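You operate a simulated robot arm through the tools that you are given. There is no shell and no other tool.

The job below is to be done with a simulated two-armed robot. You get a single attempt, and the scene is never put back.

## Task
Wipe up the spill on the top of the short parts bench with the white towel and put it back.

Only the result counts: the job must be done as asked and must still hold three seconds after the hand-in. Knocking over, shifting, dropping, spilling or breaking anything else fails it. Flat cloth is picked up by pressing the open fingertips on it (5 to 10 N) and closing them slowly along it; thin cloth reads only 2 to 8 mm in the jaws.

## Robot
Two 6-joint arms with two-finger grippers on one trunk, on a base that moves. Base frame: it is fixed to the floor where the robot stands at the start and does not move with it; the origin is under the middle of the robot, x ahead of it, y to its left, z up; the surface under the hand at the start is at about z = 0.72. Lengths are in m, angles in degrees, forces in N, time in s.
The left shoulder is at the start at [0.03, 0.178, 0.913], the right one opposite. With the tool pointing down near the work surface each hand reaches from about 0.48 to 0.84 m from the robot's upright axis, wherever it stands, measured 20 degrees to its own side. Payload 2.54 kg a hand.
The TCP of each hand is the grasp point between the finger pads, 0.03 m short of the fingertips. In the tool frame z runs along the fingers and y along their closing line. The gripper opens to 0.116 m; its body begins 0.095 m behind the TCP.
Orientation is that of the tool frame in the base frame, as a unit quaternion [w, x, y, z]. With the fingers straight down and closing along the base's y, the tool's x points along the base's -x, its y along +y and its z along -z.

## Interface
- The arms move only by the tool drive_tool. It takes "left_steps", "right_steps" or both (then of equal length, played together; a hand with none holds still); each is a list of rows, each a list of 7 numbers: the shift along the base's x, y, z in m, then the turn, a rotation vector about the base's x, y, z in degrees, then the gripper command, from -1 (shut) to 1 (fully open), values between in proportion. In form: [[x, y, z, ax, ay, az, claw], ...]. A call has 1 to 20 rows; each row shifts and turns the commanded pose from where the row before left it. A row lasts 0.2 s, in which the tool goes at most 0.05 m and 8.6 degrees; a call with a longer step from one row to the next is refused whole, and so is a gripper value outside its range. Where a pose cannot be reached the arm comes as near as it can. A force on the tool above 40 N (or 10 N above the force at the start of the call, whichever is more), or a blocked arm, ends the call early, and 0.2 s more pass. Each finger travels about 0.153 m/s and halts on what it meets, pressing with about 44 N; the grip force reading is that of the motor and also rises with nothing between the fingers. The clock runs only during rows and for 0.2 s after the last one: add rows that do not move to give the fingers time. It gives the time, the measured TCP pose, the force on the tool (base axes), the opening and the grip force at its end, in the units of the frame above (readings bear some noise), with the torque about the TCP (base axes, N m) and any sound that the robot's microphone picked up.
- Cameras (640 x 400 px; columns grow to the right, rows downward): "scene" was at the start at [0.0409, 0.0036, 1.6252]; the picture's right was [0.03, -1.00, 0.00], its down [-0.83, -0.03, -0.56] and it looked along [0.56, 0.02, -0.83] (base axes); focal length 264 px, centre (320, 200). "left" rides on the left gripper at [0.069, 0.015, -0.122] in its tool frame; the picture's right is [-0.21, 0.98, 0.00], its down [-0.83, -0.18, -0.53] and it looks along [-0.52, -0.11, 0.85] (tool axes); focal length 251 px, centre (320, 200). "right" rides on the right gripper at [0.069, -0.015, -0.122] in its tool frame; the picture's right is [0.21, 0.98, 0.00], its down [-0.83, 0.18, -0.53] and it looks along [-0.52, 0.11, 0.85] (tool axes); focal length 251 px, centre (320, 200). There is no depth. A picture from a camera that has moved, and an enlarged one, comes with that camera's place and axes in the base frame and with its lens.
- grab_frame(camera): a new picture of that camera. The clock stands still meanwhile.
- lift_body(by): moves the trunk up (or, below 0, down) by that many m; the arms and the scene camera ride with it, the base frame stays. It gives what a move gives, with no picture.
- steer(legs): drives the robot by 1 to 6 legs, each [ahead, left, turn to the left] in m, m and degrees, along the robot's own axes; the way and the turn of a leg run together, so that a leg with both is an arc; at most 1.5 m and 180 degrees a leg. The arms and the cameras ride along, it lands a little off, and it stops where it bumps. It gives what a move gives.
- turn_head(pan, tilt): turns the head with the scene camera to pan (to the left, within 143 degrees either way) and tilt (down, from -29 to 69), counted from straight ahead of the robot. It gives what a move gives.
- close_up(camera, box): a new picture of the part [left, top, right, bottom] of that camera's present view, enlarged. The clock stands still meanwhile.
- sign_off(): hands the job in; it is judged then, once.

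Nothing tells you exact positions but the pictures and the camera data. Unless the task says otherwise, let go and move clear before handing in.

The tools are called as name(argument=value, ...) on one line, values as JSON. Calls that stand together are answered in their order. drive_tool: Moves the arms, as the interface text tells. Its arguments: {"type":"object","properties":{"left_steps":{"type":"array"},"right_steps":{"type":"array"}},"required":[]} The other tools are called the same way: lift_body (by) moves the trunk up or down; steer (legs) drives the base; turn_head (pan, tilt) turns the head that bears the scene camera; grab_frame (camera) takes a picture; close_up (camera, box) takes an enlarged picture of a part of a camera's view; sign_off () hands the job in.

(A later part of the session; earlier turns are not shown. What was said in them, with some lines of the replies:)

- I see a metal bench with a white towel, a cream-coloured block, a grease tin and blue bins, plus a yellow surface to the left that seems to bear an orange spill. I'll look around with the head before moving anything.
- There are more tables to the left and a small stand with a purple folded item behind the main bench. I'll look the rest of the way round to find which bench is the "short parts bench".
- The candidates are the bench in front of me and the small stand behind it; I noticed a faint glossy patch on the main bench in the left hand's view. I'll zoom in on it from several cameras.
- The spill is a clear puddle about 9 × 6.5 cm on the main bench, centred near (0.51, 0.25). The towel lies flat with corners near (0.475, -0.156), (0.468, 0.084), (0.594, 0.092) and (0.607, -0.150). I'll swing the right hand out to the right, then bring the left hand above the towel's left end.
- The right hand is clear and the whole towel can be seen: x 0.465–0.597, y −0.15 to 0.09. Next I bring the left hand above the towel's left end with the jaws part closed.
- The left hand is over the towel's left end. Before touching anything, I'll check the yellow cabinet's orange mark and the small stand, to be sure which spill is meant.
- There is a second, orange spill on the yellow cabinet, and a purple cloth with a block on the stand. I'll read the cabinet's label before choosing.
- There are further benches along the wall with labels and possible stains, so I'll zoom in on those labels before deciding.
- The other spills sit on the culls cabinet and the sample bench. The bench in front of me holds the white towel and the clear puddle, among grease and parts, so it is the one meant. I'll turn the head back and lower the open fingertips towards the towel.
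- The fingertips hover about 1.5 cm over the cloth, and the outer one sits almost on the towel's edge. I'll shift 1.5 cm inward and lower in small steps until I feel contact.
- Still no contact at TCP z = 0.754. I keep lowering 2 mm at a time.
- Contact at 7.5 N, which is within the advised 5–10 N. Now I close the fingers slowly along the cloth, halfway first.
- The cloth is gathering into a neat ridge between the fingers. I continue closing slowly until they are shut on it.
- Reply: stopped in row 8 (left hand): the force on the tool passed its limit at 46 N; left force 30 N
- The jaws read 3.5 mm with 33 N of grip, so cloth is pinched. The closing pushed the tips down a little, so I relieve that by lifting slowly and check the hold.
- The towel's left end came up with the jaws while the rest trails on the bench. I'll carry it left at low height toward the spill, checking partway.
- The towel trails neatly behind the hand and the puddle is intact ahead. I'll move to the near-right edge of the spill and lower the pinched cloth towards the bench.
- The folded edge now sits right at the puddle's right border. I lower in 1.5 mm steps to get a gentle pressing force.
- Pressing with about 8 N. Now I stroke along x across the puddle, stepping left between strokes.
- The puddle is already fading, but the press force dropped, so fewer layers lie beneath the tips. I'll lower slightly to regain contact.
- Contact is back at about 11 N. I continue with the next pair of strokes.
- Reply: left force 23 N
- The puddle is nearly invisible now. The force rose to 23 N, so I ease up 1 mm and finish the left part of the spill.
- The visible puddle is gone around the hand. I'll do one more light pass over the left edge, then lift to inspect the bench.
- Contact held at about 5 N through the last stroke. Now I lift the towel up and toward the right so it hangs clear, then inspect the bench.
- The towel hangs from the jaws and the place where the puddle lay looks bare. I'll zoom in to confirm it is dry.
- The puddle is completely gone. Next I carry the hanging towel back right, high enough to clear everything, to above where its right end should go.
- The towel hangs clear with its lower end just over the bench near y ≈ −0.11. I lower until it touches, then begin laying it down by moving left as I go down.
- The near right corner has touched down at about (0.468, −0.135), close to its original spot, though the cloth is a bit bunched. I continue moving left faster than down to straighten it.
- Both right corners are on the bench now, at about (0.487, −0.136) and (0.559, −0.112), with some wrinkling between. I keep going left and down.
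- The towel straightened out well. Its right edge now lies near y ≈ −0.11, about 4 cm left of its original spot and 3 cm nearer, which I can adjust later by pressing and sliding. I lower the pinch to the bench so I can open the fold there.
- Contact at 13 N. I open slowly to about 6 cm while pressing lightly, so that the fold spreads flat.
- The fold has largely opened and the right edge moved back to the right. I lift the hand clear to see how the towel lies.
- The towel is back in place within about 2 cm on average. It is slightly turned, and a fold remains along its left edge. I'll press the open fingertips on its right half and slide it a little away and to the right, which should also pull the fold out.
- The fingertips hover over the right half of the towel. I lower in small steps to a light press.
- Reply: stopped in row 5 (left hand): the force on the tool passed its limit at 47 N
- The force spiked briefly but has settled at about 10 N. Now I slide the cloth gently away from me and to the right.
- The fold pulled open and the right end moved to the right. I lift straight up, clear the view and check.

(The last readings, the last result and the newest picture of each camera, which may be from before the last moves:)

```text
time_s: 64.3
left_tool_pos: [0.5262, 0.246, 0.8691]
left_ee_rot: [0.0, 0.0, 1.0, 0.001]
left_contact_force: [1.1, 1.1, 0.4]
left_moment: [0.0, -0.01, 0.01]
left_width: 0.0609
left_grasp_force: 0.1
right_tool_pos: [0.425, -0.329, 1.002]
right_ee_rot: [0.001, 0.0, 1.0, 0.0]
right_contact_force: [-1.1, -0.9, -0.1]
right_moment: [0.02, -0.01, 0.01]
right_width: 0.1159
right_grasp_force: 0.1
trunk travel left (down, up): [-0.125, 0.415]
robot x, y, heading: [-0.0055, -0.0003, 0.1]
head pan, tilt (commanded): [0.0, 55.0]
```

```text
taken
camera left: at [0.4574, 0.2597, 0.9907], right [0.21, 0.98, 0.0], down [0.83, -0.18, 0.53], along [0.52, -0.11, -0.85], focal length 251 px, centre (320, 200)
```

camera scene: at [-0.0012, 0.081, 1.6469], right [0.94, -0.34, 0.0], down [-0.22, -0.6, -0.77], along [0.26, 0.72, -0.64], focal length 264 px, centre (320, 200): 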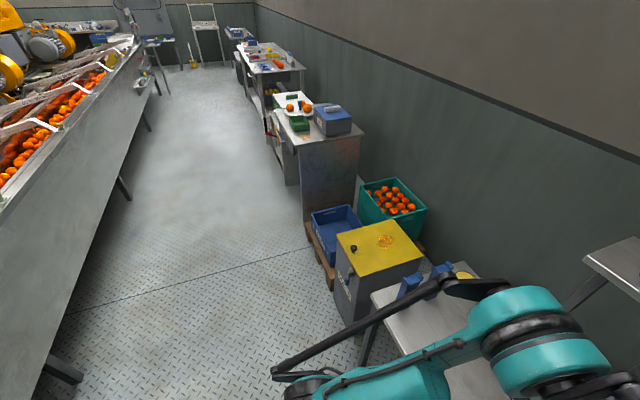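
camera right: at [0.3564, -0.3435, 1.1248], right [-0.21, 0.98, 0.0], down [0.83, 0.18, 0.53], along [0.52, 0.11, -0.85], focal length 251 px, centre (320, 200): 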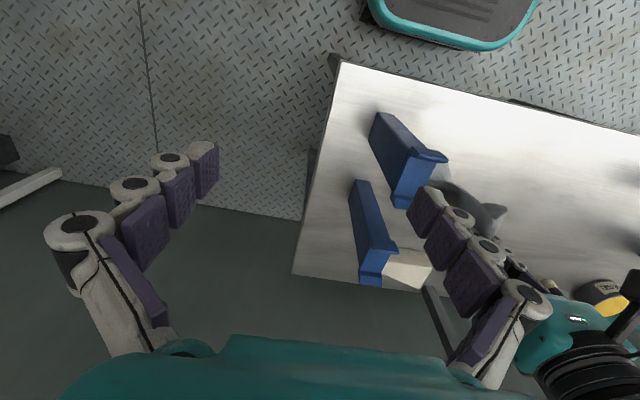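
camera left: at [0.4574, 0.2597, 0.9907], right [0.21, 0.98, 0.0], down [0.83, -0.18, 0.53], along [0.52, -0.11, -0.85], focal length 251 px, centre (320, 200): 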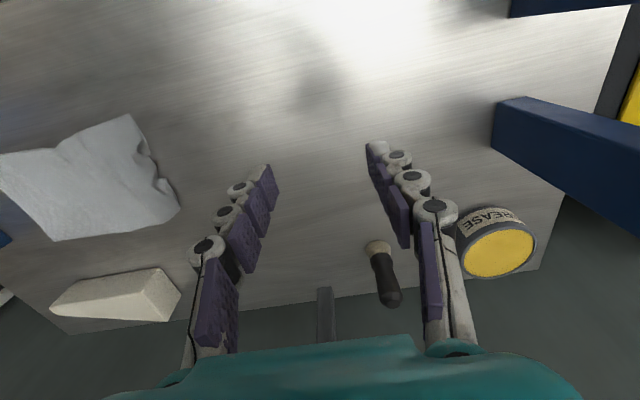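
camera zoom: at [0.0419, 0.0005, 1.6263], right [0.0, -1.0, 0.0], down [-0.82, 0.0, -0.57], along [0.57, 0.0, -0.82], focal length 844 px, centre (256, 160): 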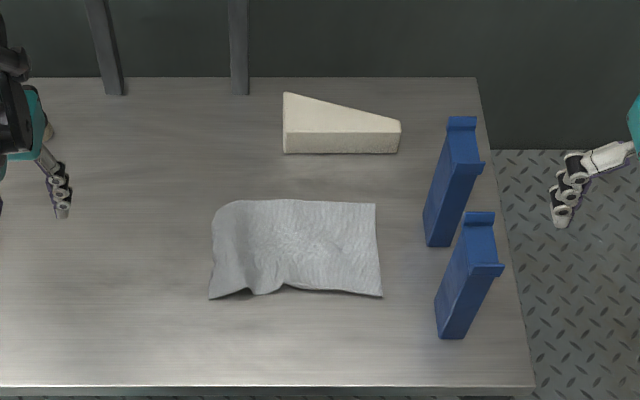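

The towel now lies almost exactly as before: its right edge is at y ≈ −0.15, and the left edge is about 3.5 cm short because of small wrinkles. I'll press near the left edge and pull it gently left to flatten those.

drive_tool(left_steps=[[0.002, -0.04, 0, 0, 0, 0, -0.3], [0.002, -0.04, 0, 0, 0, 0, -0.3], [0.002, -0.04, 0, 0, 0, 0, -0.3], [0.002, -0.04, -0.01, 0, 0, 0, -0.3], [0.002, -0.04, -0.02, 0, 0, 0, -0.3], [0.002, -0.026, -0.025, 0, 0, 0, -0.3], [0, 0, -0.025, 0, 0, 0, -0.3], [0, 0, -0.02, 0, 0, 0, -0.3], [0, 0, 0, 0, 0, 0, -0.3]])

grab_frame(camera="left")

```text
time_s: 66.3
left_tool_pos: [0.5377, 0.0199, 0.7683]
left_ee_rot: [0.0, 0.0, 1.0, 0.001]
left_contact_force: [-1.2, -0.5, -0.1]
left_moment: [0.0, -0.02, -0.03]
left_width: 0.0405
left_grasp_force: 0.1
right_tool_pos: [0.4256, -0.329, 1.0031]
right_ee_rot: [0.0, 0.0, 1.0, 0.0]
right_contact_force: [-0.1, 0.5, 0.1]
right_moment: [-0.02, -0.03, 0.01]
right_width: 0.1161
right_grasp_force: 0.1
trunk travel left (down, up): [-0.125, 0.415]
robot x, y, heading: [0.0022, 0.0017, -0.2]
head pan, tilt (commanded): [0.0, 55.0]
```

```text
taken
camera left: at [0.4691, 0.0334, 0.8914], right [0.21, 0.98, 0.0], down [0.83, -0.18, 0.53], along [0.52, -0.11, -0.85], focal length 251 px, centre (320, 200)
```

left: 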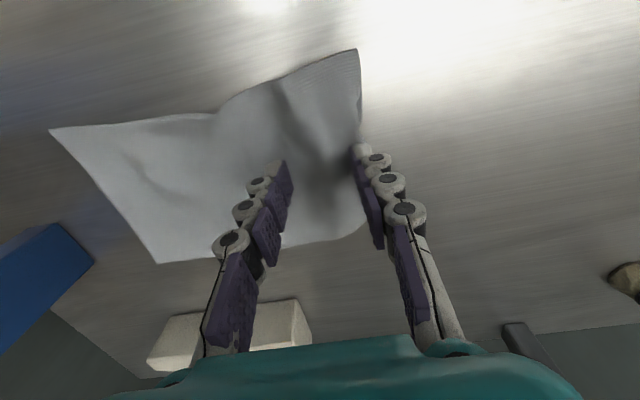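

A few shallow wrinkles lie between the tips. I'll raise, shut the fingers, and press with both tips together near the left edge before pulling left.

drive_tool(left_steps=[[0, 0, 0.03, 0, 0, 0, -0.3], [0, 0.01, 0, 0, 0, 0, -0.95], [0, 0, 0, 0, 0, 0, -0.95], [0, 0, -0.02, 0, 0, 0, -0.95], [0, 0, -0.02, 0, 0, 0, -0.95], [0, 0, -0.004, 0, 0, 0, -0.95], [0, 0, 0, 0, 0, 0, -0.95]])

grab_frame(camera="left")

```text
time_s: 67.9
left_tool_pos: [0.5383, 0.0299, 0.7543]
left_ee_rot: [0.0, 0.0, 1.0, 0.001]
left_contact_force: [0.6, 0.4, 5.8]
left_moment: [-0.01, 0.01, 0.0]
left_width: 0.0018
left_grasp_force: 0.0
right_tool_pos: [0.425, -0.3296, 1.0035]
right_ee_rot: [0.0, 0.0, 1.0, 0.0]
right_contact_force: [0.9, 0.2, 0.1]
right_moment: [0.01, -0.02, 0.01]
right_width: 0.1158
right_grasp_force: 0.0
trunk travel left (down, up): [-0.125, 0.415]
robot x, y, heading: [0.0014, -0.0025, -0.0]
head pan, tilt (commanded): [0.0, 55.0]
```

```text
taken
camera left: at [0.4686, 0.0433, 0.877], right [0.21, 0.98, 0.0], down [0.83, -0.18, 0.53], along [0.52, -0.11, -0.85], focal length 251 px, centre (320, 200)
```

left: 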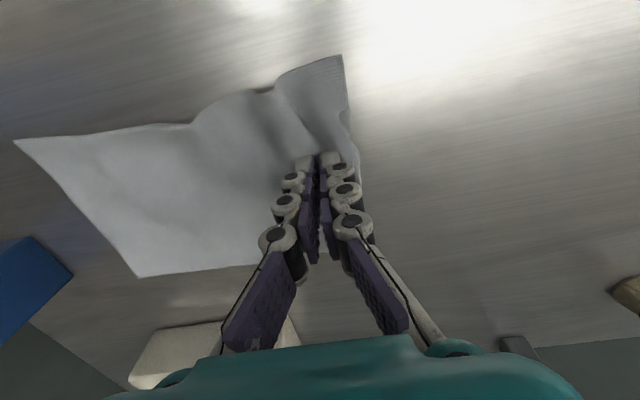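

The shut tips already touch the cloth at about 6 N. I press a touch more and pull left by 3 cm.

drive_tool(left_steps=[[0, 0, -0.0015, 0, 0, 0, -0.95], [-0.001, 0.005, 0, 0, 0, 0, -0.95], [-0.001, 0.005, -0.0005, 0, 0, 0, -0.95], [-0.001, 0.006, -0.0005, 0, 0, 0, -0.95], [-0.001, 0.006, 0, 0, 0, 0, -0.95], [-0.001, 0.006, 0, 0, 0, 0, -0.95], [-0.001, 0.005, 0, 0, 0, 0, -0.95], [0, 0, 0, 0, 0, 0, -0.95]])

grab_frame(camera="left")

```text
time_s: 69.7
left_tool_pos: [0.5315, 0.063, 0.751]
left_ee_rot: [0.0, 0.0, 1.0, 0.0]
left_contact_force: [-0.2, -0.5, 1.1]
left_moment: [-0.02, -0.03, 0.01]
left_width: 0.0026
left_grasp_force: 0.1
right_tool_pos: [0.4249, -0.33, 1.0032]
right_ee_rot: [0.0, 0.0, 1.0, 0.001]
right_contact_force: [-0.4, -0.5, -0.2]
right_moment: [0.01, -0.01, -0.01]
right_width: 0.1157
right_grasp_force: 0.0
trunk travel left (down, up): [-0.125, 0.415]
robot x, y, heading: [-0.0016, -0.0006, 0.1]
head pan, tilt (commanded): [0.0, 55.0]
```

```text
taken
camera left: at [0.4629, 0.0763, 0.8744], right [0.21, 0.98, 0.0], down [0.83, -0.18, 0.53], along [0.52, -0.11, -0.85], focal length 251 px, centre (320, 200)
```

left: 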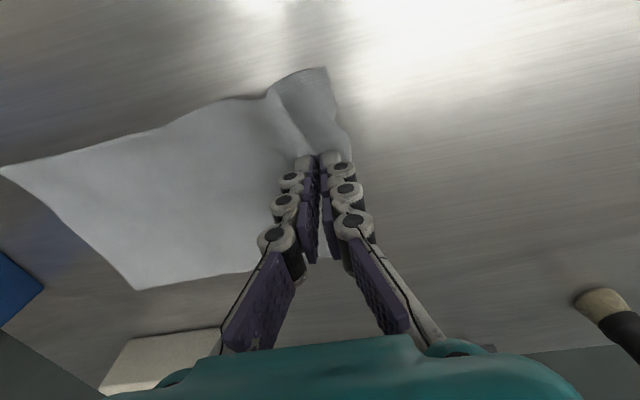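

Most of the towel now lies smooth, with only a small ridge near its left edge. I lift clear and look at the result.

drive_tool(left_steps=[[0, 0, 0.004, 0, 0, 0, -0.95], [0, 0, 0.02, 0, 0, 0, -0.95], [0, 0.015, 0.035, 0, 0, 0, -0.95], [0, 0.03, 0.035, 0, 0, 0, -0.95], [0, 0.045, 0.02, 0, 0, 0, -0.95], [0, 0.045, 0.01, 0, 0, 0, -0.95], [0, 0.045, 0, 0, 0, 0, -0.95], [0, 0, 0, 0, 0, 0, -0.95]])

close_up(camera="scene", box=[240, 150, 440, 275])

close_up(camera="left", box=[0, 50, 320, 250])

```text
time_s: 71.5
left_tool_pos: [0.5327, 0.2435, 0.8761]
left_ee_rot: [0.0, 0.0, 1.0, 0.001]
left_contact_force: [0.5, -0.8, -0.4]
left_moment: [0.02, 0.01, 0.02]
left_width: 0.0029
left_grasp_force: 0.0
right_tool_pos: [0.4255, -0.329, 1.0032]
right_ee_rot: [-0.001, 0.0, 1.0, 0.0]
right_contact_force: [0.3, -0.6, 0.0]
right_moment: [0.01, -0.01, 0.0]
right_width: 0.1159
right_grasp_force: 0.1
trunk travel left (down, up): [-0.125, 0.415]
robot x, y, heading: [-0.0045, 0.0031, -0.1]
head pan, tilt (commanded): [0.0, 55.0]
```

```text
3.20 times, centred on (340, 212) of scene
camera zoom: at [0.0417, 0.0003, 1.6263], right [0.0, -1.0, 0.0], down [-0.82, 0.0, -0.57], along [0.57, 0.0, -0.82], focal length 844 px, centre (256, 160)
```

zoom: 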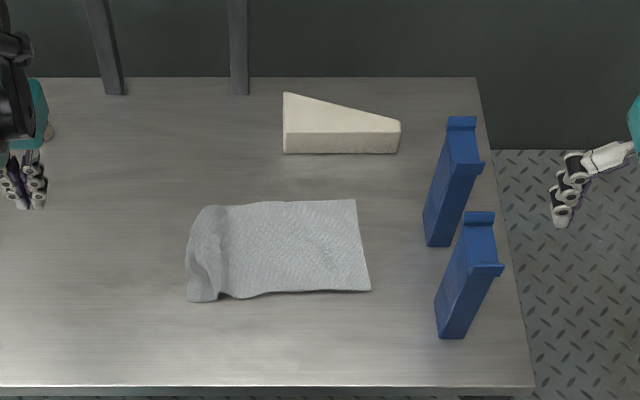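

```text
2.00 times, centred on (160, 150) of left
camera zoom: at [0.4639, 0.2557, 0.9996], right [0.21, 0.98, 0.0], down [0.83, -0.18, 0.53], along [0.52, -0.11, -0.85], focal length 503 px, centre (640, 300)
```

zoom: 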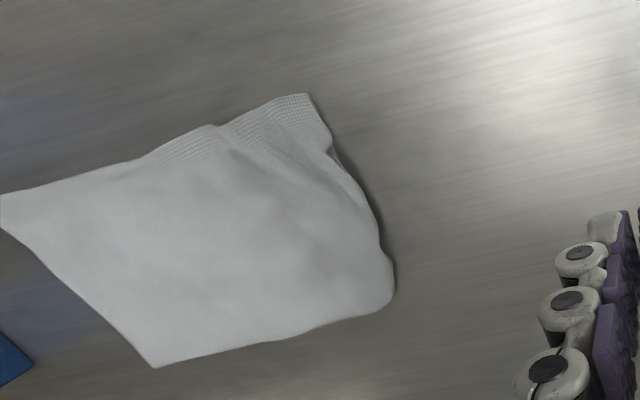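

The towel is back with its centre within about 1 cm of its original place, spread nearly flat. I move the left hand back to its starting spot and do a last check of the wiped area and the other items.

drive_tool(left_steps=[[-0.006, 0.03, 0.008, 0, 0, 0, 0], [-0.008, 0.04, 0.01, 0, 0, 0, 0.5], [-0.008, 0.04, 0.01, 0, 0, 0, 1], [-0.005, 0.003, 0.002, 0, 0, 0, 1], [0, 0, 0, 0, 0, 0, 1]])

turn_head(pan=0, tilt=50)

close_up(camera="scene", box=[160, 180, 440, 355])

grab_frame(camera="left")

close_up(camera="left", box=[120, 60, 360, 210])

grab_frame(camera="scene")

```text
time_s: 72.7
left_tool_pos: [0.505, 0.3565, 0.905]
left_ee_rot: [0.0, 0.0, 1.0, 0.001]
left_contact_force: [0.3, -0.2, 0.2]
left_moment: [-0.02, 0.02, -0.02]
left_width: 0.1161
left_grasp_force: 0.0
right_tool_pos: [0.4254, -0.3295, 1.0027]
right_ee_rot: [0.0, 0.0, 1.0, 0.0]
right_contact_force: [-0.1, -0.1, 0.6]
right_moment: [0.01, -0.01, -0.03]
right_width: 0.116
right_grasp_force: 0.0
trunk travel left (down, up): [-0.125, 0.415]
robot x, y, heading: [0.0022, -0.0027, -0.1]
head pan, tilt (commanded): [0.0, 55.0]
```

```text
time_s: 73.4
left_tool_pos: [0.5043, 0.3566, 0.9049]
left_ee_rot: [0.0, 0.0, 1.0, 0.0]
left_contact_force: [0.2, -0.4, 1.4]
left_moment: [-0.04, -0.01, 0.03]
left_width: 0.116
left_grasp_force: 0.1
right_tool_pos: [0.4255, -0.3293, 1.0036]
right_ee_rot: [-0.001, 0.0, 1.0, 0.0]
right_contact_force: [0.0, -0.2, 0.3]
right_moment: [0.01, -0.03, 0.0]
right_width: 0.1163
right_grasp_force: 0.1
trunk travel left (down, up): [-0.125, 0.415]
robot x, y, heading: [0.0016, -0.0018, 0.1]
head pan, tilt (commanded): [0.0, 50.0]
```

```text
2.29 times, centred on (300, 268) of scene
camera zoom: at [0.0467, 0.0012, 1.6327], right [0.0, -1.0, 0.0], down [-0.77, 0.0, -0.64], along [0.64, 0.0, -0.77], focal length 603 px, centre (366, 46)
```

zoom: 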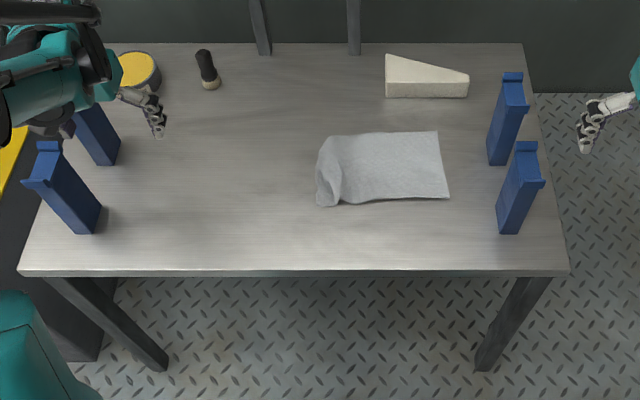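

```text
taken
camera left: at [0.436, 0.3693, 1.0281], right [0.21, 0.98, 0.0], down [0.83, -0.18, 0.53], along [0.52, -0.11, -0.85], focal length 251 px, centre (320, 200)
```

left: 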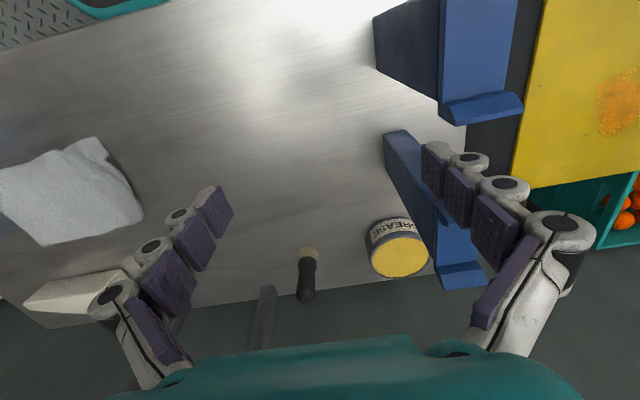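

```text
2.67 times, centred on (240, 135) of left
camera zoom: at [0.436, 0.3693, 1.0281], right [0.21, 0.98, 0.0], down [0.83, -0.18, 0.53], along [0.52, -0.11, -0.85], focal length 670 px, centre (533, 373)
```

zoom: 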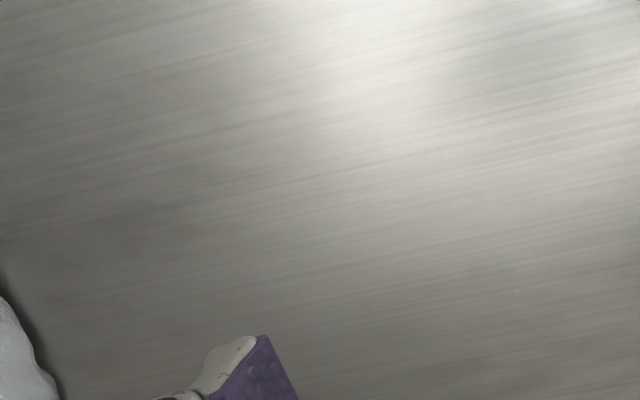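

```text
taken
camera scene: at [0.0467, 0.0012, 1.6327], right [0.0, -1.0, 0.0], down [-0.77, 0.0, -0.64], along [0.64, 0.0, -0.77], focal length 264 px, centre (320, 200)
```

scene: 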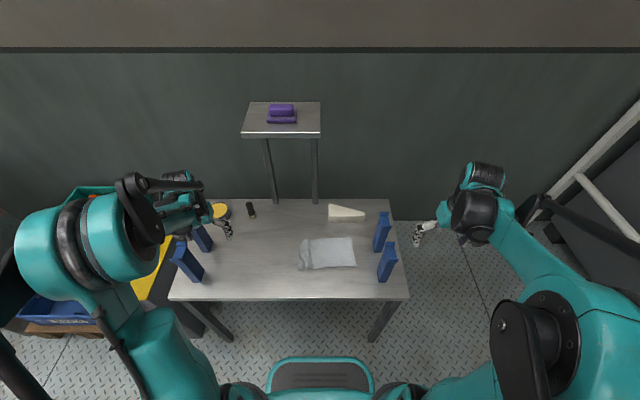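

The bench top is dry where the puddle was. The white towel lies back in its place, spread out and released. The wedge, tin, brush and blue stands match the first picture, and both hands are clear, so I hand the job in.

sign_off()

```text
The job is handed in.
```

I wiped up the spill on the bench in front of the robot with the white towel, and close-up pictures show the spot is dry. I then put the towel back.

- **Which bench:** I took "short parts bench" to mean the bench in front of the robot, because the white towel and a clear puddle were both on it. Two other spots looked like spills: one on the yellow culls cabinet and one on the sample bench to the left. I left both alone.
- **Towel:** it lies released within about 1 cm of its original centre. It isn't perfectly flat: a small ridge near the left edge makes it about 3 cm shorter than before.
- **Other items:** the wedge, grease tin, brush and blue stands are where they were in the first pictures. Both hands were clear when I handed the job in.
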